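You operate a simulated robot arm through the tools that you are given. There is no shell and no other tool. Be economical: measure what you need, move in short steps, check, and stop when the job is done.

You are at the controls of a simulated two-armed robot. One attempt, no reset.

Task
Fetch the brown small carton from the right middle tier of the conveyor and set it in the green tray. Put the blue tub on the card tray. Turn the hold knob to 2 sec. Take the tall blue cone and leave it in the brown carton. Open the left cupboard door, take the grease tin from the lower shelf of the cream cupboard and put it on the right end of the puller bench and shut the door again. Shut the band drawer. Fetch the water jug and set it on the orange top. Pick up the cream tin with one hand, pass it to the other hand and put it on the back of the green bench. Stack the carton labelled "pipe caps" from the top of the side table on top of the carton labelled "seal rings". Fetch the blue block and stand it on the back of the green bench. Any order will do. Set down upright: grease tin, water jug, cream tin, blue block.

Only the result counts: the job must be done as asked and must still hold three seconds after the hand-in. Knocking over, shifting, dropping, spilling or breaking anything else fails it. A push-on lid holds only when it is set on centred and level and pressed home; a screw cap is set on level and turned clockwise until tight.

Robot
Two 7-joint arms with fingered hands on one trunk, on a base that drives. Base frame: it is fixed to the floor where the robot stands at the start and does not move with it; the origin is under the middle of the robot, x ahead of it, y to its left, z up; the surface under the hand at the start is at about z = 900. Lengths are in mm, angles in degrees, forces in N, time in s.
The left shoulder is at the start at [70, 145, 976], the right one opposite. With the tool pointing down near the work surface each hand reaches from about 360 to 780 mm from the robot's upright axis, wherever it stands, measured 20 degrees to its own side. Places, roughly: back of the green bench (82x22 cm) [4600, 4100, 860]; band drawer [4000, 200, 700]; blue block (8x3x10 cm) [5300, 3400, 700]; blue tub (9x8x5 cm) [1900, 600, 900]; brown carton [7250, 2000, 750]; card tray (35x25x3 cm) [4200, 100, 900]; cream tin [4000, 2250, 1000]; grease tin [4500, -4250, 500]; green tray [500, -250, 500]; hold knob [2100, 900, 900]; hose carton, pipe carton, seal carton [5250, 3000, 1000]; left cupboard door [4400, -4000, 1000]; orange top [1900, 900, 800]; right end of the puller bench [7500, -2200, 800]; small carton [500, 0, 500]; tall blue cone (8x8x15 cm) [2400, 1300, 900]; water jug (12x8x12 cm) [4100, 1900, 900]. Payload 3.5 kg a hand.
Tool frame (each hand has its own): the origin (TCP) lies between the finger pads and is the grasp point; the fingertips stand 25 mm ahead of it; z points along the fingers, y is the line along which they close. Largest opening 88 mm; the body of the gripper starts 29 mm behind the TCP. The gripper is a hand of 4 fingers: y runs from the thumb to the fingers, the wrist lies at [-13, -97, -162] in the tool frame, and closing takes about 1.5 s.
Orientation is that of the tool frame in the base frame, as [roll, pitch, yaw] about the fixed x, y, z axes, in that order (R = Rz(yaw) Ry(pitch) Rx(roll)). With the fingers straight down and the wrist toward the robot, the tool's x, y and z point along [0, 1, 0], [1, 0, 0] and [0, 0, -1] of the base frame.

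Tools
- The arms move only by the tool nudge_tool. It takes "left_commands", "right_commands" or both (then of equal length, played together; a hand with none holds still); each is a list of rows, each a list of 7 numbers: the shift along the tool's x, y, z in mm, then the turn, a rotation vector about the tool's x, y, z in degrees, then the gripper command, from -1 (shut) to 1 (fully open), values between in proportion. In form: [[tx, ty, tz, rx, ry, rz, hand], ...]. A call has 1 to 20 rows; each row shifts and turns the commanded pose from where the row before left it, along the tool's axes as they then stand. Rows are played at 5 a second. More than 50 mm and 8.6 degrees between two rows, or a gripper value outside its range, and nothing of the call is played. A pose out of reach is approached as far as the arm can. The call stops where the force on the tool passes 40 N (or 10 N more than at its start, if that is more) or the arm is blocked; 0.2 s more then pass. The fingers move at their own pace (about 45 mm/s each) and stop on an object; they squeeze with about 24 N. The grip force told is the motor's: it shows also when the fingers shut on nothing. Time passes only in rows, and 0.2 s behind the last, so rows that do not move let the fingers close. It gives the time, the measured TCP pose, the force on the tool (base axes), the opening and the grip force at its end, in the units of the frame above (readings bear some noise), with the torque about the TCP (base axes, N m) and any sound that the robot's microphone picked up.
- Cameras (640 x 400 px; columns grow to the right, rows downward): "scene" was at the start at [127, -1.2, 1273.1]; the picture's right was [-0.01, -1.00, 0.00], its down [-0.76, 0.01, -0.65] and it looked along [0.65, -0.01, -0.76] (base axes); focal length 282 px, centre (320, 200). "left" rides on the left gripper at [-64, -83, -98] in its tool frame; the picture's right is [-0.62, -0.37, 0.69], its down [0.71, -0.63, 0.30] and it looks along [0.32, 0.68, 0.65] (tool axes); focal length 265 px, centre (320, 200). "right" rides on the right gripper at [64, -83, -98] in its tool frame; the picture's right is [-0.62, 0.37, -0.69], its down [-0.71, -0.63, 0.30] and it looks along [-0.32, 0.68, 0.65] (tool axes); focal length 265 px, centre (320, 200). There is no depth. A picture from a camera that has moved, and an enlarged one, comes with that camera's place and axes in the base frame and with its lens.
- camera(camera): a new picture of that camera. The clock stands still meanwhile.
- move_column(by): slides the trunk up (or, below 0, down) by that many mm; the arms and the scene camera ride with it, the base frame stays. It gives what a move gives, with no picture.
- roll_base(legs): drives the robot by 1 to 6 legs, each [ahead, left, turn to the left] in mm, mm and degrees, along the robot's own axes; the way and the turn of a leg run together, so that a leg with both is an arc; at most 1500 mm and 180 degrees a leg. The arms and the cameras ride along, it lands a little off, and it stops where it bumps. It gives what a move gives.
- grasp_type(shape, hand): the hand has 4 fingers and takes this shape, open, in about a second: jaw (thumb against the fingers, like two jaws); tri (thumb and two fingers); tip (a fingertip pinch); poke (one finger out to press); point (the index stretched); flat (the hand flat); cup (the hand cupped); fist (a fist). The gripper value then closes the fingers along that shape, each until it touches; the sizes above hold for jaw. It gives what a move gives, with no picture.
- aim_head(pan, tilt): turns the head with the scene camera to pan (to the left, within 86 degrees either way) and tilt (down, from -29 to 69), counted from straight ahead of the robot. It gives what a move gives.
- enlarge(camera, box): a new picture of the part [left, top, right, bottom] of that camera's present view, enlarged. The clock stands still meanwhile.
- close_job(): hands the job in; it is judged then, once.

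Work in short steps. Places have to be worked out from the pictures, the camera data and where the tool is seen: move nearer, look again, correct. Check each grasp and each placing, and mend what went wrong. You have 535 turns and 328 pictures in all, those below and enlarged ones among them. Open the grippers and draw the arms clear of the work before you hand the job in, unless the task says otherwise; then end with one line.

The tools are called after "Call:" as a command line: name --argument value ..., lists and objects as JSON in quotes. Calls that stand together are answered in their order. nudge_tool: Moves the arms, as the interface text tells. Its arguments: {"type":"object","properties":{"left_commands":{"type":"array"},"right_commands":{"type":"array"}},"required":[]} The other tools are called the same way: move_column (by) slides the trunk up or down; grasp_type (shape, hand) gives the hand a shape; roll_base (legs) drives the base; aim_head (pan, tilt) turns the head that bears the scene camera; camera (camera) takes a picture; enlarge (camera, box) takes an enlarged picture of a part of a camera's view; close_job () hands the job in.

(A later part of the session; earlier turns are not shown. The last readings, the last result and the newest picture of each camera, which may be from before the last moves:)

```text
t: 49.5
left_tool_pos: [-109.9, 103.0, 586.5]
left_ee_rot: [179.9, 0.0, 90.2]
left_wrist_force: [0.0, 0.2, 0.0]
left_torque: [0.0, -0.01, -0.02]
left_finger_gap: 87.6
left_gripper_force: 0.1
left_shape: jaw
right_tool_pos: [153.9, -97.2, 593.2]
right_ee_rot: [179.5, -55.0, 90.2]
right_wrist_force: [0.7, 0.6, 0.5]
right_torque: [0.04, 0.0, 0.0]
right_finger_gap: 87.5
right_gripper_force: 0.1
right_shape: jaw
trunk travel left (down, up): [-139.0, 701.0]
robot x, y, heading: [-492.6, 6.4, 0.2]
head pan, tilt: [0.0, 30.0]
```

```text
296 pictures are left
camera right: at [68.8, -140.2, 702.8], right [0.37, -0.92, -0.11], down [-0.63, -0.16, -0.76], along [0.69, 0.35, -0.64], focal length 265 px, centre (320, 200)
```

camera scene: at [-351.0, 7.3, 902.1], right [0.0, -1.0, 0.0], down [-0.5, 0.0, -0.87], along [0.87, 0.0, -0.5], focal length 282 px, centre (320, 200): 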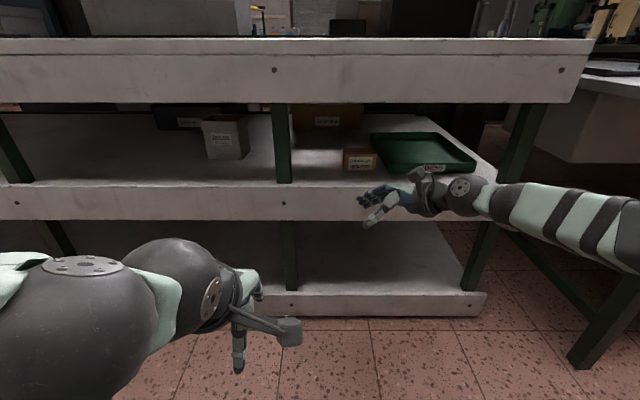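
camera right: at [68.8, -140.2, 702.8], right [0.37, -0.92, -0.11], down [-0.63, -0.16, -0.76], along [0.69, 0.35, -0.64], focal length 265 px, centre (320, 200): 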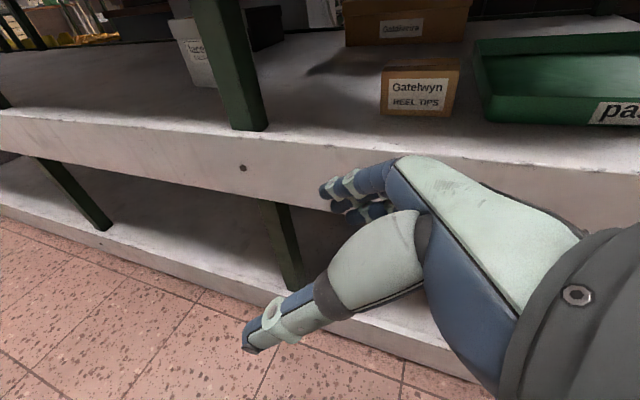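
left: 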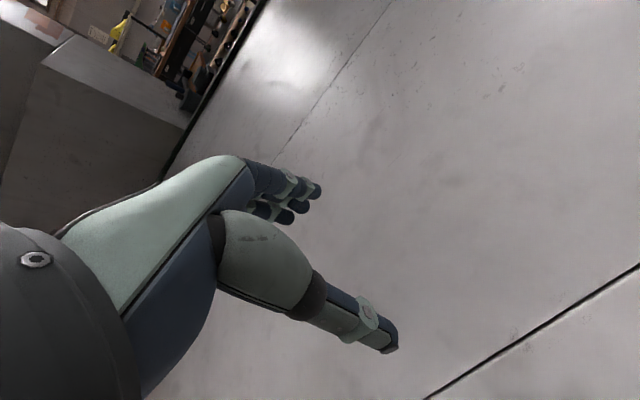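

Excellent pose; carton spans about y -65…-158, x 432…487. I move the hand right and up, then drive in so that it hovers to the right of the carton.

Call:
nudge_tool --right_commands '[[-12.7, 0, -35, 0, 0, 0, 1], [-12.7, 0, -35, 0, 0, 0, 1], [-12.7, 0, -35, 0, 0, 0, 1], [0, 0, 0, 0, 0, 0, 1]]'

Call:
roll_base --legs '[[200, 0, 0]]'

Call:
camera --camera "right"

Call:
camera --camera "scene"

```text
t: 50.5
left_tool_pos: [-110.6, 103.2, 587.1]
left_ee_rot: [179.9, 0.0, 90.2]
left_wrist_force: [-0.5, 0.4, 0.2]
left_torque: [0.0, 0.01, 0.02]
left_finger_gap: 87.6
left_gripper_force: 0.0
left_shape: jaw
right_tool_pos: [152.6, -204.3, 621.8]
right_ee_rot: [179.8, -55.0, 90.1]
right_wrist_force: [0.0, -0.1, 0.2]
right_torque: [0.0, 0.0, 0.02]
right_finger_gap: 87.7
right_gripper_force: 0.1
right_shape: jaw
trunk travel left (down, up): [-139.0, 701.0]
robot x, y, heading: [-487.3, 7.3, -0.2]
head pan, tilt: [0.0, 30.0]
```

```text
t: 52.0
left_tool_pos: [90.7, 104.0, 587.0]
left_ee_rot: [179.8, 0.0, 90.1]
left_wrist_force: [-0.9, -0.1, -1.0]
left_torque: [-0.04, -0.03, -0.01]
left_finger_gap: 87.6
left_gripper_force: 0.1
left_shape: jaw
right_tool_pos: [354.4, -202.7, 622.0]
right_ee_rot: [179.8, -55.0, 90.1]
right_wrist_force: [0.2, -0.5, -0.8]
right_torque: [0.01, 0.0, 0.02]
right_finger_gap: 87.7
right_gripper_force: 0.0
right_shape: jaw
trunk travel left (down, up): [-139.0, 701.0]
robot x, y, heading: [-290.1, 7.8, 0.3]
head pan, tilt: [0.0, 30.0]
```

```text
295 pictures are left
camera right: at [269.6, -246.8, 731.3], right [0.37, -0.92, -0.11], down [-0.63, -0.16, -0.76], along [0.69, 0.35, -0.64], focal length 265 px, centre (320, 200)
```

right: 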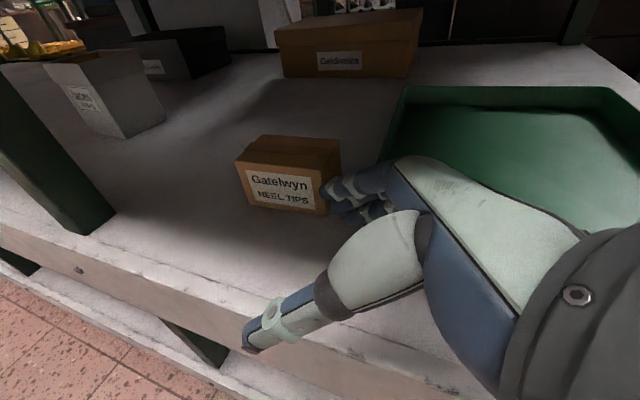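

```text
294 pictures are left
camera scene: at [-149.8, 8.0, 902.0], right [0.0, -1.0, 0.0], down [-0.5, 0.0, -0.87], along [0.87, 0.0, -0.5], focal length 282 px, centre (320, 200)
```

scene: 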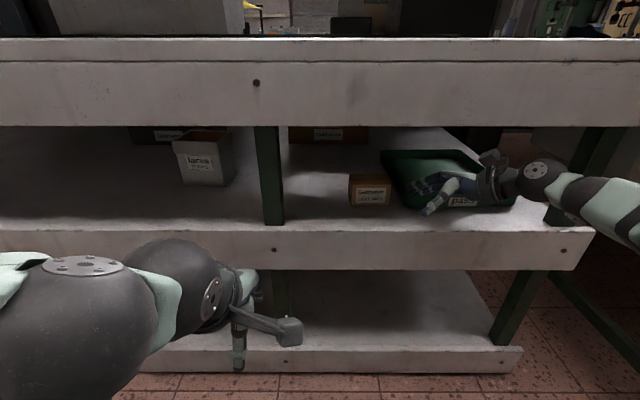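

Target TCP is about [458, -125, 592]. I drive 104 mm further; the forearm should clear the right post.

Call:
roll_base --legs '[[102, 0, 0]]'

Call:
camera --camera "right"

```text
t: 53.2
left_tool_pos: [192.3, 104.4, 586.5]
left_ee_rot: [179.9, 0.0, 90.2]
left_wrist_force: [-0.6, 0.3, -0.3]
left_torque: [0.03, -0.01, 0.0]
left_finger_gap: 87.8
left_gripper_force: 0.2
left_shape: jaw
right_tool_pos: [456.7, -202.0, 621.7]
right_ee_rot: [179.9, -54.9, 89.9]
right_wrist_force: [0.1, -0.6, -0.4]
right_torque: [0.01, -0.01, 0.02]
right_finger_gap: 87.8
right_gripper_force: 0.0
right_shape: jaw
trunk travel left (down, up): [-139.0, 701.0]
robot x, y, heading: [-187.1, 10.9, 0.2]
head pan, tilt: [0.0, 30.0]
```

```text
293 pictures are left
camera right: at [371.9, -246.2, 731.3], right [0.37, -0.92, -0.11], down [-0.63, -0.16, -0.76], along [0.69, 0.35, -0.64], focal length 265 px, centre (320, 200)
```

right: 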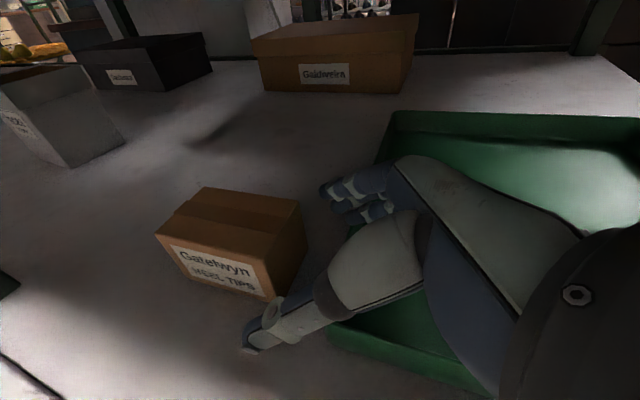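

The hand straddles the carton well in x. I advance along the fingers, down-left, around it.

Call:
nudge_tool --right_commands '[[4.9, 8, 20, 0, 0, 0, 1], [4.9, 0, 20, 0, 0, 0, 1], [4.9, 0, 20, 0, 0, 0, 1], [4.9, 0, 20, 0, 0, 0, 1], [0, 0, 0, 0, 0, 0, 1]]'

Call:
camera --camera "right"

```text
t: 54.4
left_tool_pos: [191.1, 103.9, 586.0]
left_ee_rot: [179.9, 0.0, 90.2]
left_wrist_force: [0.4, 0.1, 0.0]
left_torque: [0.01, 0.0, -0.02]
left_finger_gap: 87.8
left_gripper_force: 0.1
left_shape: jaw
right_tool_pos: [464.4, -126.0, 593.3]
right_ee_rot: [179.8, -55.0, 90.2]
right_wrist_force: [1.5, -0.9, 2.7]
right_torque: [0.01, -0.04, -0.04]
right_finger_gap: 87.7
right_gripper_force: 0.1
right_shape: jaw
trunk travel left (down, up): [-139.0, 701.0]
robot x, y, heading: [-186.7, 6.0, 0.2]
head pan, tilt: [0.0, 30.0]
```

```text
292 pictures are left
camera right: at [380.0, -169.3, 702.0], right [0.37, -0.92, -0.11], down [-0.63, -0.16, -0.76], along [0.69, 0.35, -0.64], focal length 265 px, centre (320, 200)
```

right: 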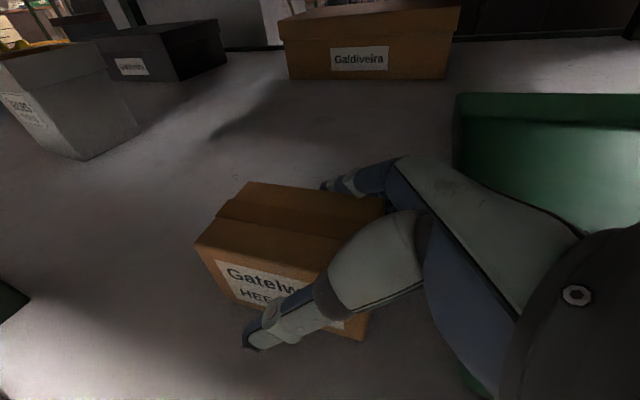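

The hand is around the carton; I close.

Call:
nudge_tool --right_commands '[[0, 0, 0, 0, 0, 0, 0], [0, 0, 0, 0, 0, 0, -1], [0, 0, 0, 0, 0, 0, -1], [0, 0, 0, 0, 0, 0, -1], [0, 0, 0, 0, 0, 0, -1], [0, 0, 0, 0, 0, 0, -1], [0, 0, 0, 0, 0, 0, -1]]'

Call:
camera --camera "right"

```text
t: 56.0
left_tool_pos: [191.4, 103.7, 586.0]
left_ee_rot: [179.9, 0.0, 90.1]
left_wrist_force: [-0.4, 1.1, -0.1]
left_torque: [0.03, -0.03, 0.0]
left_finger_gap: 87.7
left_gripper_force: 0.1
left_shape: jaw
right_tool_pos: [465.6, -125.2, 592.9]
right_ee_rot: [179.9, -55.0, 90.0]
right_wrist_force: [-0.4, -0.8, -0.6]
right_torque: [-0.05, -0.04, 0.01]
right_finger_gap: 55.2
right_gripper_force: 24.2
right_shape: jaw
trunk travel left (down, up): [-139.0, 701.0]
robot x, y, heading: [-188.2, 7.4, 0.1]
head pan, tilt: [0.0, 30.0]
```

```text
291 pictures are left
camera right: at [380.2, -169.5, 701.5], right [0.37, -0.92, -0.11], down [-0.63, -0.16, -0.76], along [0.69, 0.35, -0.64], focal length 265 px, centre (320, 200)
```

right: 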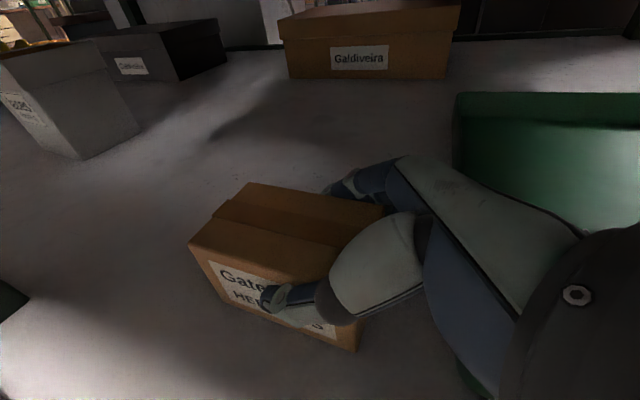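

Depth 55, firmly held. I lift 45 mm.

Call:
nudge_tool --right_commands '[[12.3, 0, -8.6, 0, 0, 0, -1], [12.3, 0, -8.6, 0, 0, 0, -1], [12.3, 0, -8.6, 0, 0, 0, -1], [0, 0, 0, 0, 0, 0, -1]]'

Call:
camera --camera "right"

Call:
camera --camera "scene"

```text
t: 57.0
left_tool_pos: [193.1, 103.6, 586.7]
left_ee_rot: [179.9, 0.0, 90.3]
left_wrist_force: [0.7, -0.2, -0.2]
left_torque: [-0.05, 0.03, 0.01]
left_finger_gap: 87.6
left_gripper_force: 0.0
left_shape: jaw
right_tool_pos: [465.3, -126.7, 637.2]
right_ee_rot: [179.8, -55.0, 90.0]
right_wrist_force: [0.1, 0.0, -2.9]
right_torque: [-0.06, 0.0, 0.0]
right_finger_gap: 55.3
right_gripper_force: 23.9
right_shape: jaw
trunk travel left (down, up): [-139.0, 701.0]
robot x, y, heading: [-188.9, 6.9, 0.4]
head pan, tilt: [0.0, 30.0]
```

```text
290 pictures are left
camera right: at [380.1, -169.3, 746.3], right [0.37, -0.92, -0.11], down [-0.63, -0.16, -0.76], along [0.68, 0.35, -0.64], focal length 265 px, centre (320, 200)
```

right: 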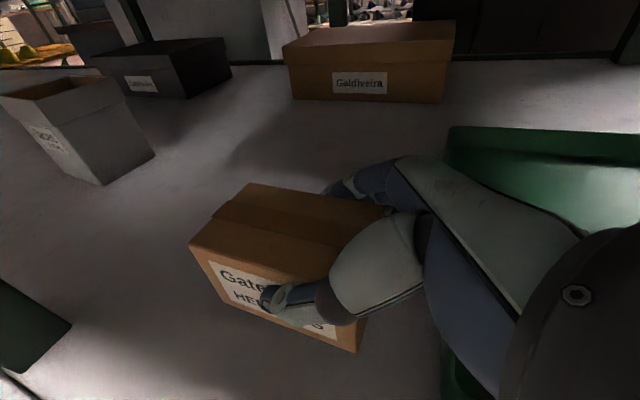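

```text
289 pictures are left
camera scene: at [-47.5, 8.4, 902.0], right [0.0, -1.0, 0.0], down [-0.5, 0.0, -0.87], along [0.87, 0.0, -0.5], focal length 282 px, centre (320, 200)
```

scene: 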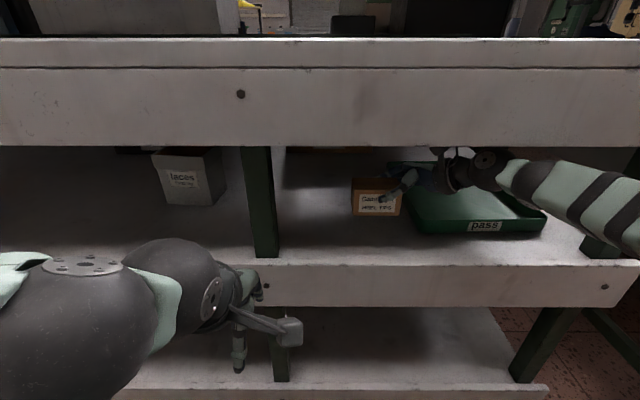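

Lifted with the bottom near z 600. I move it over the tray: 135 right and 45 forward.

Call:
nudge_tool --right_commands '[[-19.4, 11, -27.6, 0, 0, 0, -1], [-19.4, 11, -27.6, 0, 0, 0, -1], [-19.4, 11, -27.6, 0, 0, 0, -1], [-19.4, 11, -27.6, 0, 0, 0, -1], [0, 0, 0, 0, 0, 0, -1]]'

Call:
camera --camera "right"

Call:
camera --camera "scene"

```text
t: 58.2
left_tool_pos: [193.2, 104.5, 587.1]
left_ee_rot: [179.9, 0.0, 90.2]
left_wrist_force: [0.6, 0.5, 0.5]
left_torque: [-0.01, -0.01, -0.02]
left_finger_gap: 87.6
left_gripper_force: 0.0
left_shape: jaw
right_tool_pos: [508.3, -260.1, 637.2]
right_ee_rot: [-179.9, -55.0, 89.9]
right_wrist_force: [-0.4, 0.0, -2.4]
right_torque: [-0.06, 0.0, -0.02]
right_finger_gap: 55.4
right_gripper_force: 23.6
right_shape: jaw
trunk travel left (down, up): [-139.0, 701.0]
robot x, y, heading: [-186.0, 11.1, 0.3]
head pan, tilt: [0.0, 30.0]
```

```text
288 pictures are left
camera right: at [423.3, -304.6, 746.3], right [0.37, -0.92, -0.11], down [-0.63, -0.16, -0.76], along [0.68, 0.35, -0.64], focal length 265 px, centre (320, 200)
```

right: 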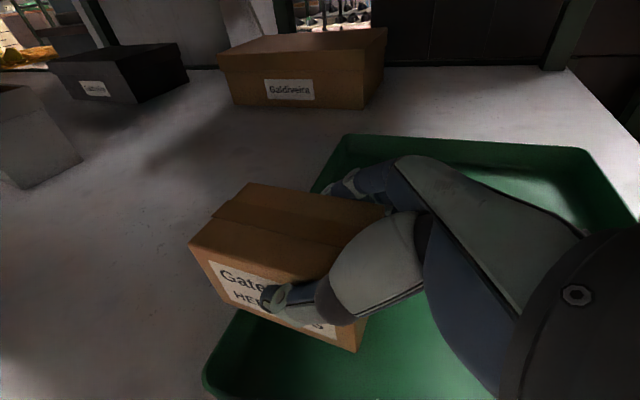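

```text
287 pictures are left
camera scene: at [-47.4, 8.3, 902.0], right [0.0, -1.0, 0.0], down [-0.5, 0.0, -0.87], along [0.87, 0.0, -0.5], focal length 282 px, centre (320, 200)
```

scene: 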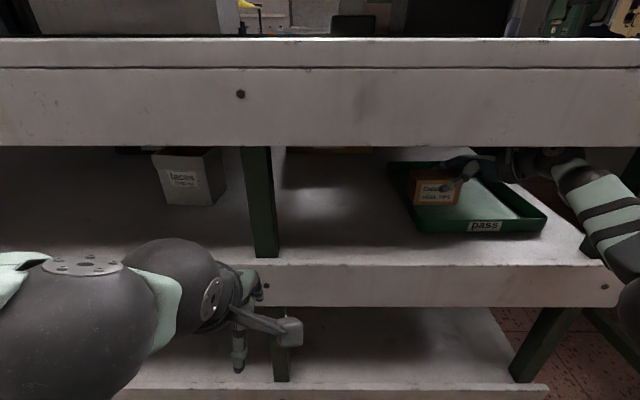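

The carton's left end is just at the tray's left rim; I move 35 mm more to the right.

Call:
nudge_tool --right_commands '[[-10, -5, -14.3, 0, 0, 0, -1], [-10, -5, -14.3, 0, 0, 0, -1], [0, 0, 0, 0, 0, 0, -1]]'

Call:
camera --camera "right"

```text
t: 59.0
left_tool_pos: [191.2, 104.1, 586.6]
left_ee_rot: [179.8, 0.1, 90.1]
left_wrist_force: [0.1, -0.2, 0.0]
left_torque: [0.02, 0.01, 0.0]
left_finger_gap: 88.0
left_gripper_force: 0.0
left_shape: jaw
right_tool_pos: [498.7, -295.3, 636.9]
right_ee_rot: [179.9, -55.0, 90.0]
right_wrist_force: [0.6, 0.3, -2.4]
right_torque: [-0.07, 0.01, 0.0]
right_finger_gap: 55.3
right_gripper_force: 24.1
right_shape: jaw
trunk travel left (down, up): [-139.0, 701.0]
robot x, y, heading: [-181.8, 7.9, -0.2]
head pan, tilt: [0.0, 30.0]
```

```text
286 pictures are left
camera right: at [413.4, -339.7, 746.1], right [0.37, -0.92, -0.11], down [-0.63, -0.16, -0.76], along [0.69, 0.35, -0.64], focal length 265 px, centre (320, 200)
```

right: 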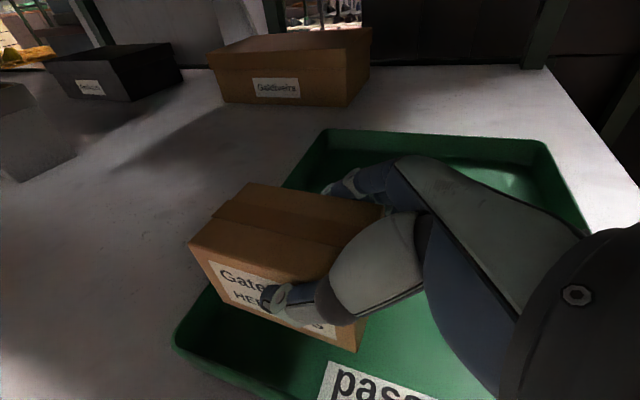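

Now it is clear inside the rim. I lower 38 mm to the tray floor.

Call:
nudge_tool --right_commands '[[-8.2, 0, 5.7, 0, 0, 0, -1], [-8.2, 0, 5.7, 0, 0, 0, -1], [-8.2, 0, 5.7, 0, 0, 0, -1], [-6.5, 0, 4.5, 0, 0, 0, -1], [0, 0, 0, 0, 0, 0, -1]]'

Call:
camera --camera "right"

```text
t: 60.2
left_tool_pos: [191.4, 103.6, 587.4]
left_ee_rot: [179.9, 0.1, 90.2]
left_wrist_force: [0.0, 0.0, -0.4]
left_torque: [0.02, -0.01, 0.01]
left_finger_gap: 87.6
left_gripper_force: 0.1
left_shape: jaw
right_tool_pos: [498.3, -294.8, 599.8]
right_ee_rot: [180.0, -54.9, 89.9]
right_wrist_force: [-1.1, -0.8, -2.3]
right_torque: [-0.05, -0.01, 0.0]
right_finger_gap: 55.2
right_gripper_force: 24.4
right_shape: jaw
trunk travel left (down, up): [-139.0, 701.0]
robot x, y, heading: [-189.3, 2.9, 0.2]
head pan, tilt: [0.0, 30.0]
```

```text
285 pictures are left
camera right: at [413.5, -339.2, 708.1], right [0.37, -0.92, -0.11], down [-0.63, -0.16, -0.76], along [0.69, 0.35, -0.64], focal length 265 px, centre (320, 200)
```

right: 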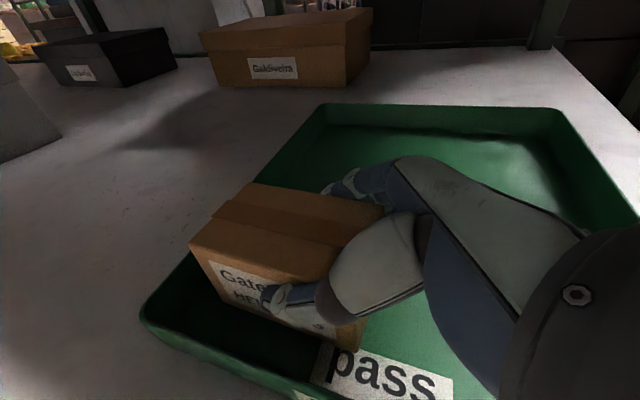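

Not yet touching; I lower in small steps.

Call:
nudge_tool --right_commands '[[-2, 0, 1.4, 0, 0, 0, -1], [-2, 0, 1.4, 0, 0, 0, -1], [0, 0, 0, 0, 0, 0, -1]]'

```text
t: 61.0
left_tool_pos: [191.7, 104.6, 587.3]
left_ee_rot: [179.9, 0.0, 90.2]
left_wrist_force: [-1.1, -0.3, -0.7]
left_torque: [0.04, 0.0, 0.01]
left_finger_gap: 87.9
left_gripper_force: 0.0
left_shape: jaw
right_tool_pos: [498.0, -296.2, 594.7]
right_ee_rot: [179.5, -55.0, 90.3]
right_wrist_force: [-1.0, -1.0, 2.0]
right_torque: [0.03, -0.11, 0.05]
right_finger_gap: 55.5
right_gripper_force: 23.7
right_shape: jaw
trunk travel left (down, up): [-139.0, 701.0]
robot x, y, heading: [-184.8, 7.7, 0.2]
head pan, tilt: [0.0, 30.0]
```

Contact (force sign changed). I release, and withdraw along the fingers, up and to the right.

Call:
nudge_tool --right_commands '[[0, 0, 0, 0, 0, 0, 0], [0, 0, 0, 0, 0, 0, 0.7], [0, 0, 0, 0, 0, 0, 0.7], [0, 0, 0, 0, 0, 0, 0.7], [0, 0, 0, 0, 0, 0, 0.7]]'

Call:
camera --camera "right"

Call:
camera --camera "scene"

```text
t: 62.2
left_tool_pos: [191.7, 104.4, 586.3]
left_ee_rot: [179.9, 0.1, 90.2]
left_wrist_force: [0.4, -0.4, 1.0]
left_torque: [0.01, -0.03, 0.01]
left_finger_gap: 87.5
left_gripper_force: 0.0
left_shape: jaw
right_tool_pos: [497.4, -295.2, 595.0]
right_ee_rot: [179.8, -55.1, 90.0]
right_wrist_force: [-0.5, -0.8, -0.1]
right_torque: [0.01, -0.03, 0.01]
right_finger_gap: 74.6
right_gripper_force: 0.1
right_shape: jaw
trunk travel left (down, up): [-139.0, 701.0]
robot x, y, heading: [-188.5, 6.5, 0.3]
head pan, tilt: [0.0, 30.0]
```

```text
284 pictures are left
camera right: at [413.5, -338.9, 703.8], right [0.37, -0.92, -0.11], down [-0.63, -0.16, -0.76], along [0.69, 0.35, -0.64], focal length 265 px, centre (320, 200)
```

right: 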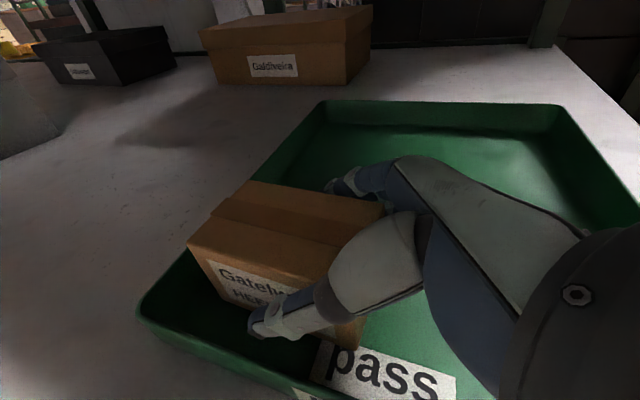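

```text
283 pictures are left
camera scene: at [-47.8, 8.5, 902.0], right [0.0, -1.0, 0.0], down [-0.5, 0.0, -0.87], along [0.87, 0.0, -0.5], focal length 282 px, centre (320, 200)
```

scene: 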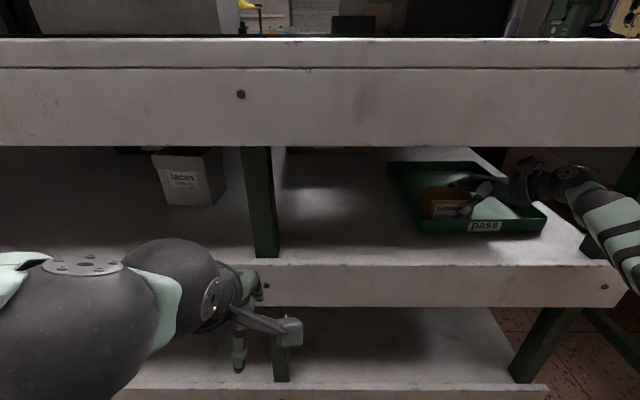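

The carton rests in the tray. I withdraw up and right until the fingers clear it, then drive back.

Call:
nudge_tool --right_commands '[[0, 0, -20, 0, 0, 0, 0.7], [0, 0, -20, 0, 0, 0, 0.7], [10, 0, -7, 0, 0, 0, 0.7], [10, 0, -7, 0, 0, 0, 0.7], [0, 0, 0, 0, 0, 0, 0.7]]'

Call:
camera --camera "right"

```text
t: 63.4
left_tool_pos: [191.9, 103.2, 586.7]
left_ee_rot: [179.9, 0.0, 90.2]
left_wrist_force: [0.4, -1.0, 0.3]
left_torque: [0.01, -0.02, -0.01]
left_finger_gap: 88.0
left_gripper_force: 0.0
left_shape: jaw
right_tool_pos: [491.5, -324.2, 638.8]
right_ee_rot: [179.7, -55.0, 90.2]
right_wrist_force: [0.2, -0.6, 0.5]
right_torque: [0.02, 0.0, -0.01]
right_finger_gap: 74.6
right_gripper_force: 0.0
right_shape: jaw
right hand out of reach, approached as far as the arm can: row 2, 4
trunk travel left (down, up): [-139.0, 701.0]
robot x, y, heading: [-189.2, 10.8, 0.5]
head pan, tilt: [0.0, 30.0]
```

```text
282 pictures are left
camera right: at [406.3, -368.6, 748.0], right [0.37, -0.92, -0.11], down [-0.63, -0.16, -0.76], along [0.69, 0.35, -0.64], focal length 265 px, centre (320, 200)
```

right: 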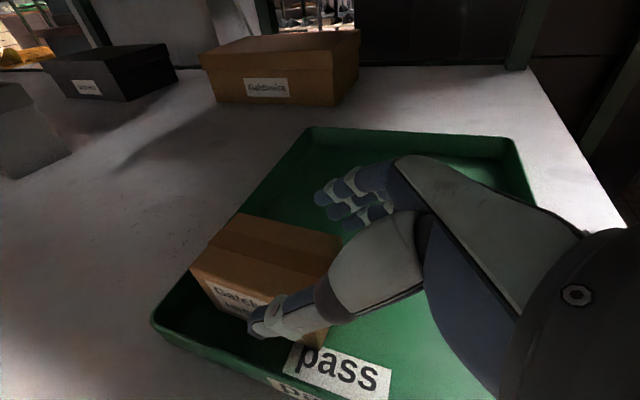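

Fingers are barely above the carton top, so I raise 14 mm more, then back off slowly 60 mm and look.

Call:
nudge_tool --right_commands '[[12, -4, -8, 0, 0, 0, 0.7], [0, 0, 0, 0, 0, 0, 0.7]]'

Call:
camera --camera "right"

```text
t: 64.0
left_tool_pos: [191.4, 104.4, 586.9]
left_ee_rot: [179.9, 0.0, 90.2]
left_wrist_force: [-0.7, -0.5, 0.2]
left_torque: [-0.03, 0.0, -0.04]
left_finger_gap: 87.9
left_gripper_force: 0.1
left_shape: jaw
right_tool_pos: [488.4, -325.9, 652.5]
right_ee_rot: [179.6, -55.0, 90.2]
right_wrist_force: [-0.2, 0.0, -0.1]
right_torque: [-0.03, 0.0, 0.01]
right_finger_gap: 74.5
right_gripper_force: 0.1
right_shape: jaw
trunk travel left (down, up): [-139.0, 701.0]
robot x, y, heading: [-183.0, 10.0, 0.3]
head pan, tilt: [0.0, 30.0]
```

```text
281 pictures are left
camera right: at [402.5, -368.0, 762.5], right [0.37, -0.92, -0.11], down [-0.63, -0.16, -0.76], along [0.69, 0.35, -0.64], focal length 265 px, centre (320, 200)
```

right: 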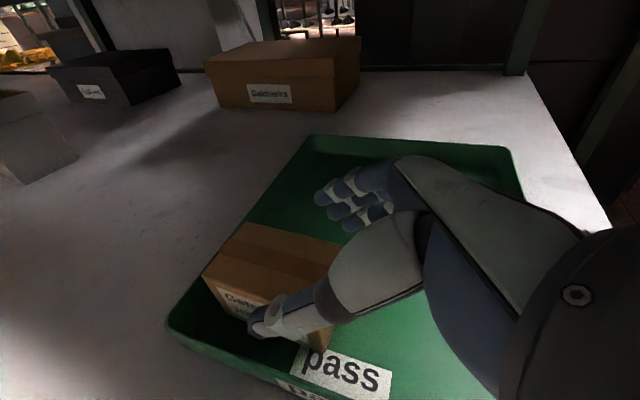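

Clear by about a centimetre. I drive straight back.

Call:
roll_base --legs '[[-330, 0, 0]]'

Call:
camera --camera "scene"

```text
t: 65.0
left_tool_pos: [153.8, 104.1, 587.9]
left_ee_rot: [179.9, 0.0, 90.2]
left_wrist_force: [-0.9, 0.0, 0.8]
left_torque: [0.01, 0.02, 0.02]
left_finger_gap: 87.6
left_gripper_force: 0.1
left_shape: jaw
right_tool_pos: [452.0, -323.6, 649.8]
right_ee_rot: [-176.6, -56.3, 85.4]
right_wrist_force: [7.4, -2.4, -2.0]
right_torque: [0.39, 0.72, 0.59]
right_finger_gap: 74.7
right_gripper_force: 0.1
right_shape: jaw
trunk travel left (down, up): [-139.0, 701.0]
robot x, y, heading: [-223.0, 9.6, 0.2]
head pan, tilt: [0.0, 30.0]
stopped in leg 1: the force on the tool passed its limit at 130 N (the readings are from after the stop); the commanded pose is now the measured one
```

```text
280 pictures are left
camera scene: at [-85.3, 7.9, 901.7], right [0.01, -1.0, 0.0], down [-0.5, 0.0, -0.87], along [0.87, 0.0, -0.5], focal length 282 px, centre (320, 200)
```

scene: 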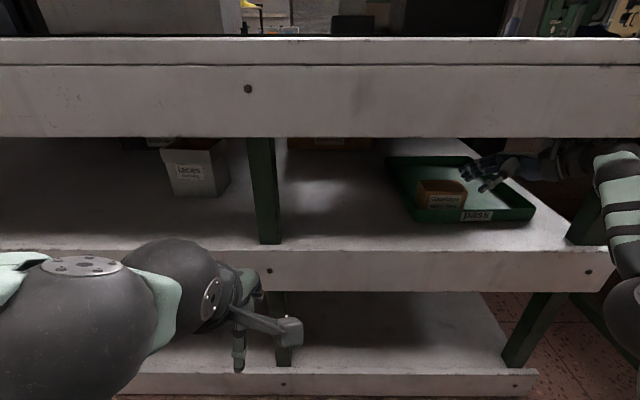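

The hand's camera mount seems to have caught the slab lip. I go forward a little and level the hand (fingers more horizontal) to lower it.

Call:
nudge_tool --right_commands '[[0, 15, 0, 0, 0, 0, 0.7], [0, 0, 0, 0, 8, 0, 0.7], [0, 0, 0, 0, 8, 0, 0.7], [0, 0, 0, 0, 0, 0, 0.7]]'

Call:
camera --camera "right"

Call:
camera --camera "scene"

```text
t: 66.0
left_tool_pos: [151.3, 110.0, 586.9]
left_ee_rot: [179.7, 0.5, 90.4]
left_wrist_force: [-1.1, 0.2, -0.6]
left_torque: [0.0, 0.0, 0.02]
left_finger_gap: 87.9
left_gripper_force: 0.0
left_shape: jaw
right_tool_pos: [451.9, -308.9, 658.2]
right_ee_rot: [-176.3, -71.6, 86.0]
right_wrist_force: [-0.3, 0.3, 0.3]
right_torque: [0.04, 0.01, -0.01]
right_finger_gap: 74.8
right_gripper_force: 0.1
right_shape: jaw
right hand out of reach, approached as far as the arm can: row 1
trunk travel left (down, up): [-139.0, 701.0]
robot x, y, heading: [-228.3, 10.3, 0.4]
head pan, tilt: [0.0, 30.0]
```

```text
279 pictures are left
camera right: at [368.6, -380.4, 752.3], right [0.35, -0.86, -0.38], down [-0.65, 0.07, -0.76], along [0.68, 0.51, -0.53], focal length 265 px, centre (320, 200)
```

right: 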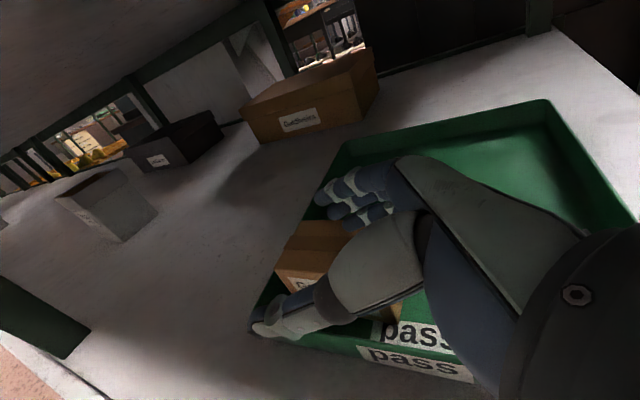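

```text
278 pictures are left
camera scene: at [-88.2, 16.5, 902.6], right [0.01, -1.0, 0.01], down [-0.5, -0.01, -0.87], along [0.87, 0.0, -0.5], focal length 282 px, centre (320, 200)
```

scene: 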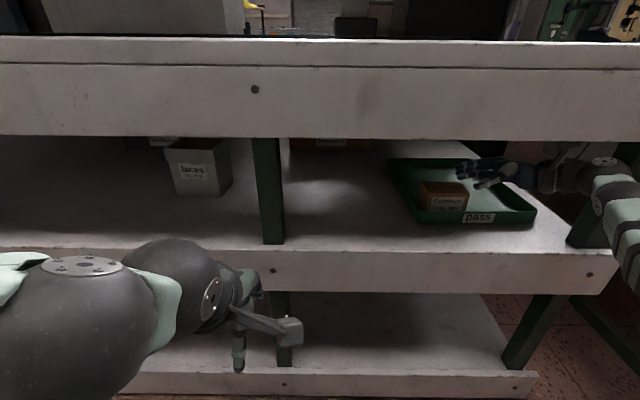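

I lower 18 mm and go 20 mm left, away from lip and post, then back off a short way and check.

Call:
nudge_tool --right_commands '[[-6, 0, 12, 0, 0, 0, 0.7], [-5, 0, 12, 0, 0, 0, 0.7], [0, 0, 0, 0, 0, 0, 0.7]]'

Call:
roll_base --legs '[[-70, 0, 0]]'

Call:
camera --camera "scene"

```text
t: 66.8
left_tool_pos: [152.7, 102.3, 588.2]
left_ee_rot: [179.8, 0.0, 90.2]
left_wrist_force: [-0.8, 0.4, 0.3]
left_torque: [-0.01, -0.01, 0.01]
left_finger_gap: 87.7
left_gripper_force: 0.0
left_shape: jaw
right_tool_pos: [449.7, -307.7, 633.2]
right_ee_rot: [-174.8, -72.3, 82.9]
right_wrist_force: [-0.4, -1.7, 4.7]
right_torque: [-0.02, -0.19, -0.1]
right_finger_gap: 74.5
right_gripper_force: 0.0
right_shape: jaw
trunk travel left (down, up): [-139.0, 701.0]
robot x, y, heading: [-227.2, 4.3, 0.0]
head pan, tilt: [0.0, 30.0]
```

```text
t: 67.8
left_tool_pos: [82.3, 103.3, 586.6]
left_ee_rot: [179.8, 0.0, 90.2]
left_wrist_force: [0.3, 0.3, 0.7]
left_torque: [-0.01, 0.02, 0.01]
left_finger_gap: 87.8
left_gripper_force: 0.0
left_shape: jaw
right_tool_pos: [382.2, -303.2, 634.7]
right_ee_rot: [-174.9, -72.3, 83.6]
right_wrist_force: [0.1, 0.6, -0.6]
right_torque: [-0.04, 0.01, 0.02]
right_finger_gap: 75.0
right_gripper_force: 0.1
right_shape: jaw
trunk travel left (down, up): [-139.0, 701.0]
robot x, y, heading: [-296.9, 7.5, 0.3]
head pan, tilt: [0.0, 30.0]
```

```text
277 pictures are left
camera scene: at [-156.8, 8.0, 902.1], right [0.0, -1.0, 0.0], down [-0.5, 0.0, -0.87], along [0.87, 0.0, -0.5], focal length 282 px, centre (320, 200)
```

scene: 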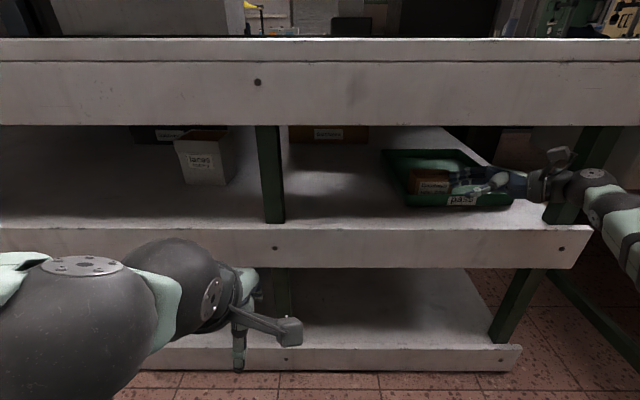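

Free now. I drive back further and check the carton.

Call:
roll_base --legs '[[-200, 0, 0]]'

Call:
enlarge --camera "scene" --box '[300, 100, 500, 225]'

```text
t: 69.4
left_tool_pos: [-115.9, 102.7, 587.9]
left_ee_rot: [179.8, 0.0, 90.3]
left_wrist_force: [-0.5, -0.3, -0.5]
left_torque: [0.01, 0.01, -0.01]
left_finger_gap: 87.5
left_gripper_force: 0.0
left_shape: jaw
right_tool_pos: [185.1, -305.2, 634.3]
right_ee_rot: [-174.8, -72.2, 83.6]
right_wrist_force: [0.4, 0.4, 0.3]
right_torque: [0.0, 0.01, 0.0]
right_finger_gap: 74.8
right_gripper_force: 0.1
right_shape: jaw
trunk travel left (down, up): [-139.0, 701.0]
robot x, y, heading: [-494.1, 8.3, 0.3]
head pan, tilt: [0.0, 30.0]
```

```text
3.20 times, centred on (400, 162) of scene
camera zoom: at [-355.0, 7.2, 902.1], right [0.01, -1.0, 0.0], down [-0.5, 0.0, -0.87], along [0.87, 0.01, -0.5], focal length 903 px, centre (64, 320)
```

zoom: 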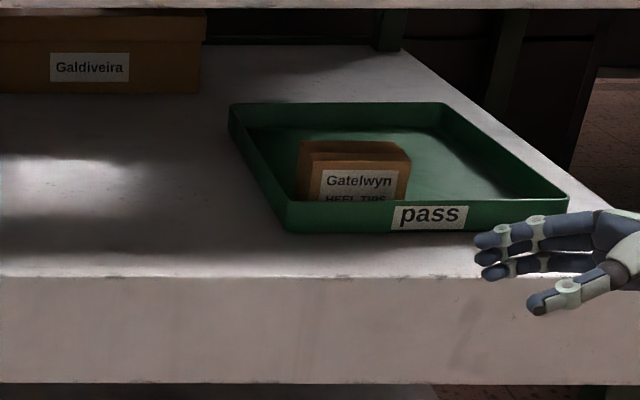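

The carton sits in the tray, all else is in place. I restore the right hand to fingers-down, raise the trunk and look around for the routes.

Call:
move_column --by 450

Call:
nudge_tool --right_commands '[[0, -20, 0, 0, -8, 0, 1], [0, -20, 0, 0, -8, 0, 1], [0, -20, 0, 0, -8, 0, 1], [0, -20, 0, 0, -8, 0, 1], [0, -20, 0, 0, -8, 0, 1], [0, -20, 0, 0, -8, 0, 1], [0, -20, 0, 0, -8, 0, 1], [0, -20, 0, 0, -8, 0, 1], [0, -20, 0, 0, -8, 0, 1]]'

Call:
aim_head --pan 75 --tilt 12

Call:
camera --camera "scene"

Call:
aim_head --pan -75 --tilt 12

Call:
camera --camera "scene"

```text
refused: 450 is not a number from -400 to 400
```

```text
t: 71.4
left_tool_pos: [-115.4, 104.1, 587.1]
left_ee_rot: [180.0, 0.0, 90.3]
left_wrist_force: [-0.4, -0.2, -0.1]
left_torque: [0.0, 0.0, 0.0]
left_finger_gap: 87.7
left_gripper_force: 0.1
left_shape: jaw
right_tool_pos: [5.1, -299.8, 638.8]
right_ee_rot: [-178.4, -0.1, 88.4]
right_wrist_force: [-0.2, 0.9, -0.5]
right_torque: [-0.04, 0.01, 0.03]
right_finger_gap: 87.8
right_gripper_force: 0.2
right_shape: jaw
trunk travel left (down, up): [-139.0, 701.0]
robot x, y, heading: [-495.8, 5.5, 0.2]
head pan, tilt: [0.0, 30.0]
```

```text
t: 72.9
left_tool_pos: [-115.4, 103.5, 587.8]
left_ee_rot: [179.9, -0.1, 90.3]
left_wrist_force: [0.5, -0.3, -0.2]
left_torque: [-0.03, 0.01, 0.02]
left_finger_gap: 87.9
left_gripper_force: 0.1
left_shape: jaw
right_tool_pos: [4.6, -298.3, 639.7]
right_ee_rot: [-178.3, -0.4, 88.5]
right_wrist_force: [0.4, -1.1, 1.0]
right_torque: [0.0, -0.01, -0.03]
right_finger_gap: 87.5
right_gripper_force: 0.1
right_shape: jaw
trunk travel left (down, up): [-139.0, 701.0]
robot x, y, heading: [-491.3, 4.4, 0.2]
head pan, tilt: [75.0, 12.0]
```

```text
275 pictures are left
camera scene: at [-421.7, 96.8, 931.1], right [0.97, -0.25, 0.0], down [-0.05, -0.2, -0.98], along [0.25, 0.95, -0.21], focal length 282 px, centre (320, 200)
```

scene: 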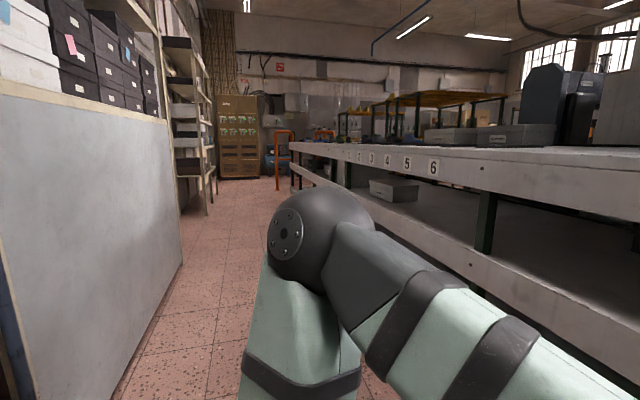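

```text
t: 75.2
left_tool_pos: [-117.4, 103.4, 587.7]
left_ee_rot: [179.9, 0.0, 90.3]
left_wrist_force: [0.5, -0.1, -0.5]
left_torque: [0.01, 0.02, 0.0]
left_finger_gap: 88.0
left_gripper_force: 0.0
left_shape: jaw
right_tool_pos: [4.4, -299.0, 639.7]
right_ee_rot: [-178.4, -0.4, 88.5]
right_wrist_force: [0.2, 0.9, -0.2]
right_torque: [-0.02, 0.01, -0.02]
right_finger_gap: 87.7
right_gripper_force: 0.1
right_shape: jaw
trunk travel left (down, up): [-139.0, 701.0]
robot x, y, heading: [-494.1, 2.3, 0.7]
head pan, tilt: [-75.0, 12.0]
```

```text
274 pictures are left
camera scene: at [-420.6, -83.3, 931.1], right [-0.96, -0.27, 0.0], down [-0.06, 0.2, -0.98], along [0.26, -0.94, -0.21], focal length 282 px, centre (320, 200)
```

scene: 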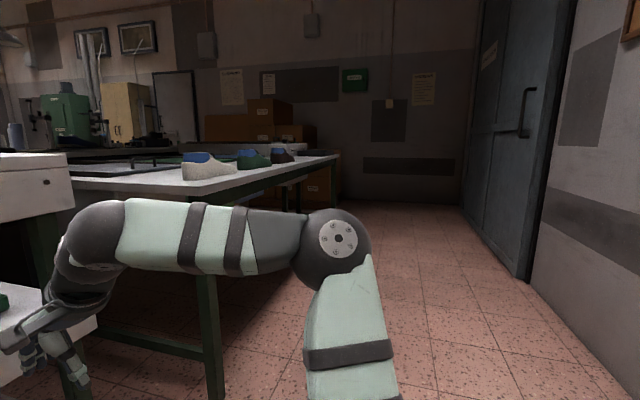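

The way round is the left aisle (shelving at x≈-900, conveyor edge at x≈330) to the conveyor's far end near y≈5000. I raise the trunk, turn left and drive.

Call:
move_column --by 400

Call:
roll_base --legs '[[150, 0, 90], [1500, 0, 0], [1500, 0, 0]]'

Call:
aim_head --pan -20 --tilt 18

Call:
camera --camera "scene"

```text
t: 79.1
left_tool_pos: [-114.8, 103.3, 987.6]
left_ee_rot: [179.9, 0.0, 90.3]
left_wrist_force: [0.9, 0.6, -0.4]
left_torque: [-0.01, -0.01, 0.0]
left_finger_gap: 87.8
left_gripper_force: 0.1
left_shape: jaw
right_tool_pos: [4.9, -299.6, 1039.6]
right_ee_rot: [-178.5, -0.3, 88.5]
right_wrist_force: [0.1, 0.7, -0.7]
right_torque: [0.0, 0.01, 0.03]
right_finger_gap: 87.4
right_gripper_force: 0.0
right_shape: jaw
trunk travel left (down, up): [-539.0, 301.0]
robot x, y, heading: [-494.5, 7.8, 0.4]
head pan, tilt: [-75.0, 12.0]
```

```text
t: 97.3
left_tool_pos: [-506.7, 3485.4, 987.6]
left_ee_rot: [179.9, 0.0, -179.3]
left_wrist_force: [0.2, 0.3, 0.3]
left_torque: [0.02, 0.02, -0.01]
left_finger_gap: 87.5
left_gripper_force: 0.0
left_shape: jaw
right_tool_pos: [-105.1, 3608.0, 1039.2]
right_ee_rot: [-178.4, -0.3, 179.0]
right_wrist_force: [0.1, -0.1, -0.2]
right_torque: [-0.04, -0.03, 0.03]
right_finger_gap: 87.5
right_gripper_force: 0.0
right_shape: jaw
trunk travel left (down, up): [-539.0, 301.0]
robot x, y, heading: [-409.5, 3106.9, 90.9]
head pan, tilt: [-75.0, 12.0]
```

```text
t: 98.6
left_tool_pos: [-507.2, 3486.3, 987.2]
left_ee_rot: [179.9, 0.0, -179.2]
left_wrist_force: [0.1, 0.1, -0.1]
left_torque: [-0.01, -0.02, 0.02]
left_finger_gap: 87.8
left_gripper_force: 0.0
left_shape: jaw
right_tool_pos: [-104.9, 3608.5, 1038.6]
right_ee_rot: [-178.3, -0.2, 179.0]
right_wrist_force: [0.4, -0.5, 0.1]
right_torque: [0.01, -0.02, 0.03]
right_finger_gap: 87.7
right_gripper_force: 0.1
right_shape: jaw
trunk travel left (down, up): [-539.0, 301.0]
robot x, y, heading: [-406.3, 3104.9, 90.8]
head pan, tilt: [-20.0, 18.0]
```

```text
273 pictures are left
camera scene: at [-377.1, 3244.5, 1321.4], right [0.94, -0.33, 0.0], down [-0.1, -0.29, -0.95], along [0.31, 0.9, -0.31], focal length 282 px, centre (320, 200)
```

scene: 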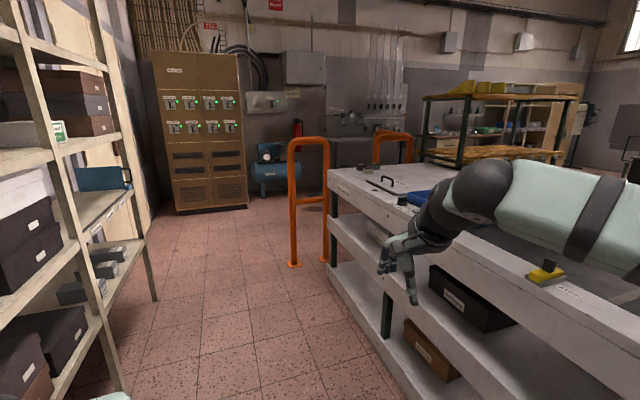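

Orange guards stand at the conveyor's end (about y 5400). I drive on to y≈6200 and then turn right to look.

Call:
roll_base --legs '[[1500, 0, 0], [1500, 0, 0], [0, 0, -90]]'

Call:
aim_head --pan 0 --tilt 15

Call:
camera --camera "scene"

Call:
aim_head --pan -60 --tilt 15

Call:
camera --camera "scene"

```text
t: 116.8
left_tool_pos: [-64.5, 6195.0, 985.9]
left_ee_rot: [179.8, 0.0, 90.6]
left_wrist_force: [-0.3, -0.1, 0.6]
left_torque: [-0.01, 0.0, 0.01]
left_finger_gap: 87.7
left_gripper_force: 0.0
left_shape: jaw
right_tool_pos: [56.5, 5792.3, 1037.5]
right_ee_rot: [-178.4, -0.3, 88.8]
right_wrist_force: [0.0, -0.4, 0.1]
right_torque: [0.0, 0.05, -0.01]
right_finger_gap: 87.9
right_gripper_force: 0.0
right_shape: jaw
trunk travel left (down, up): [-539.0, 301.0]
robot x, y, heading: [-445.9, 6097.5, 0.8]
head pan, tilt: [-20.0, 18.0]
```

```text
t: 117.6
left_tool_pos: [-65.3, 6195.9, 987.6]
left_ee_rot: [179.8, 0.1, 90.7]
left_wrist_force: [-0.4, -0.3, 0.5]
left_torque: [0.0, 0.02, 0.01]
left_finger_gap: 87.9
left_gripper_force: 0.2
left_shape: jaw
right_tool_pos: [57.2, 5794.2, 1039.8]
right_ee_rot: [-178.5, -0.3, 88.9]
right_wrist_force: [0.7, -0.2, 0.2]
right_torque: [0.01, -0.01, 0.05]
right_finger_gap: 87.5
right_gripper_force: 0.0
right_shape: jaw
trunk travel left (down, up): [-539.0, 301.0]
robot x, y, heading: [-443.7, 6098.0, 0.7]
head pan, tilt: [0.0, 15.0]
```

```text
272 pictures are left
camera scene: at [-301.0, 6098.1, 1326.2], right [0.01, -1.0, 0.0], down [-0.26, 0.0, -0.97], along [0.97, 0.01, -0.26], focal length 282 px, centre (320, 200)
```

scene: 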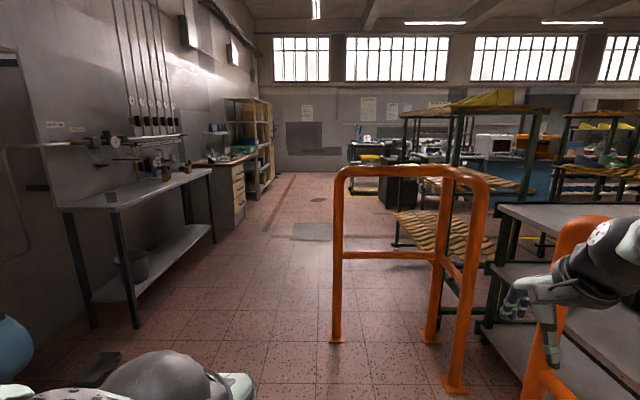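

```text
t: 118.9
left_tool_pos: [-64.4, 6195.4, 986.6]
left_ee_rot: [179.8, 0.0, 90.5]
left_wrist_force: [0.4, 0.2, 0.0]
left_torque: [-0.02, 0.01, -0.02]
left_finger_gap: 87.3
left_gripper_force: 0.1
left_shape: jaw
right_tool_pos: [57.5, 5793.7, 1038.5]
right_ee_rot: [-178.4, -0.3, 88.8]
right_wrist_force: [-1.4, -0.3, 0.4]
right_torque: [-0.01, 0.01, 0.03]
right_finger_gap: 87.6
right_gripper_force: 0.0
right_shape: jaw
trunk travel left (down, up): [-539.0, 301.0]
robot x, y, heading: [-444.3, 6096.8, 1.0]
head pan, tilt: [-60.0, 15.0]
```

```text
271 pictures are left
camera scene: at [-346.7, 6016.9, 1326.2], right [-0.86, -0.51, 0.0], down [-0.13, 0.22, -0.97], along [0.49, -0.83, -0.26], focal length 282 px, centre (320, 200)
```

scene: 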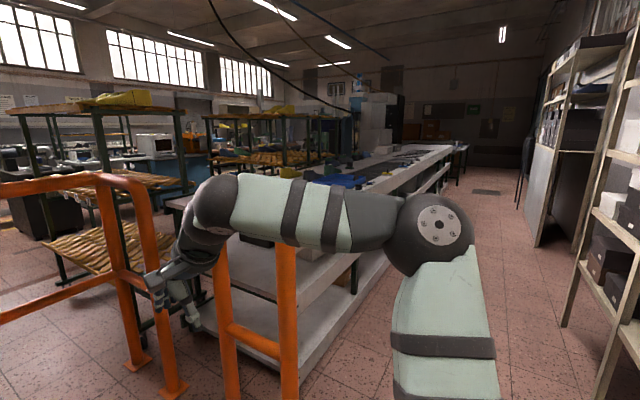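

There is a corridor at y≈6500 between the guard (y≤6000) and the left workbench (y≥7070). I drive along it to x≈2000 and look right.

Call:
roll_base --legs '[[0, 430, 0], [1250, 0, 0], [1150, 0, 0]]'

Call:
aim_head --pan -75 --tilt 15

Call:
camera --camera "scene"

Call:
aim_head --pan -20 --tilt 12

Call:
camera --camera "scene"

```text
t: 132.9
left_tool_pos: [2326.8, 6637.2, 987.7]
left_ee_rot: [179.8, 0.0, 90.2]
left_wrist_force: [0.1, -0.1, -0.1]
left_torque: [-0.03, 0.02, 0.01]
left_finger_gap: 87.6
left_gripper_force: 0.0
left_shape: jaw
right_tool_pos: [2446.0, 6236.0, 1039.7]
right_ee_rot: [-178.5, -0.3, 88.4]
right_wrist_force: [0.1, 0.3, 0.1]
right_torque: [0.03, -0.02, -0.02]
right_finger_gap: 87.6
right_gripper_force: 0.0
right_shape: jaw
trunk travel left (down, up): [-539.0, 301.0]
robot x, y, heading: [1948.1, 6542.1, 0.3]
head pan, tilt: [-60.0, 15.0]
```

```text
t: 133.7
left_tool_pos: [2325.7, 6638.1, 986.6]
left_ee_rot: [179.8, 0.0, 90.2]
left_wrist_force: [0.4, -0.5, 0.0]
left_torque: [-0.01, 0.03, 0.0]
left_finger_gap: 87.8
left_gripper_force: 0.1
left_shape: jaw
right_tool_pos: [2445.8, 6235.5, 1039.2]
right_ee_rot: [-178.4, -0.2, 88.4]
right_wrist_force: [-0.1, 0.3, -1.4]
right_torque: [0.01, 0.0, 0.03]
right_finger_gap: 87.7
right_gripper_force: 0.1
right_shape: jaw
trunk travel left (down, up): [-539.0, 301.0]
robot x, y, heading: [1945.0, 6544.5, 0.2]
head pan, tilt: [-75.0, 15.0]
```

```text
270 pictures are left
camera scene: at [2021.1, 6451.9, 1326.3], right [-0.96, -0.26, 0.0], down [-0.07, 0.25, -0.97], along [0.26, -0.93, -0.26], focal length 282 px, centre (320, 200)
```

scene: 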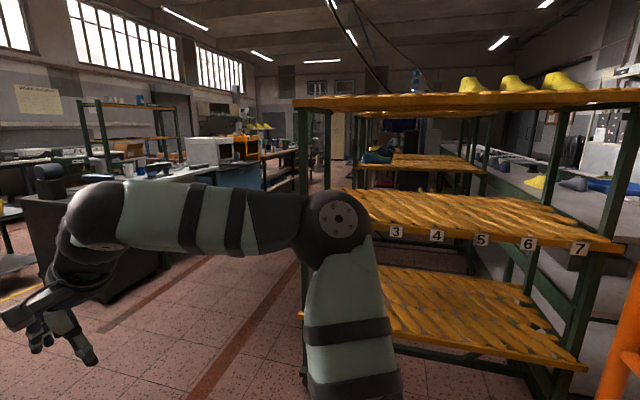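

```text
t: 134.9
left_tool_pos: [2326.1, 6638.7, 986.2]
left_ee_rot: [179.9, 0.0, 90.2]
left_wrist_force: [1.0, -0.3, -0.1]
left_torque: [0.01, -0.02, 0.0]
left_finger_gap: 87.7
left_gripper_force: 0.1
left_shape: jaw
right_tool_pos: [2446.0, 6234.9, 1039.0]
right_ee_rot: [-178.4, -0.3, 88.4]
right_wrist_force: [0.2, -0.1, 0.1]
right_torque: [-0.03, -0.01, -0.03]
right_finger_gap: 87.6
right_gripper_force: 0.0
right_shape: jaw
trunk travel left (down, up): [-539.0, 301.0]
robot x, y, heading: [1945.6, 6540.5, 0.3]
head pan, tilt: [-20.0, 12.0]
```

```text
269 pictures are left
camera scene: at [2084.1, 6510.4, 1331.1], right [-0.34, -0.94, 0.0], down [-0.2, 0.07, -0.98], along [0.92, -0.33, -0.21], focal length 282 px, centre (320, 200)
```

scene: 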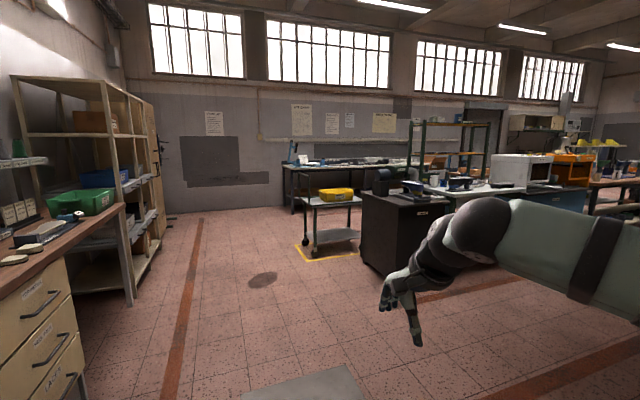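

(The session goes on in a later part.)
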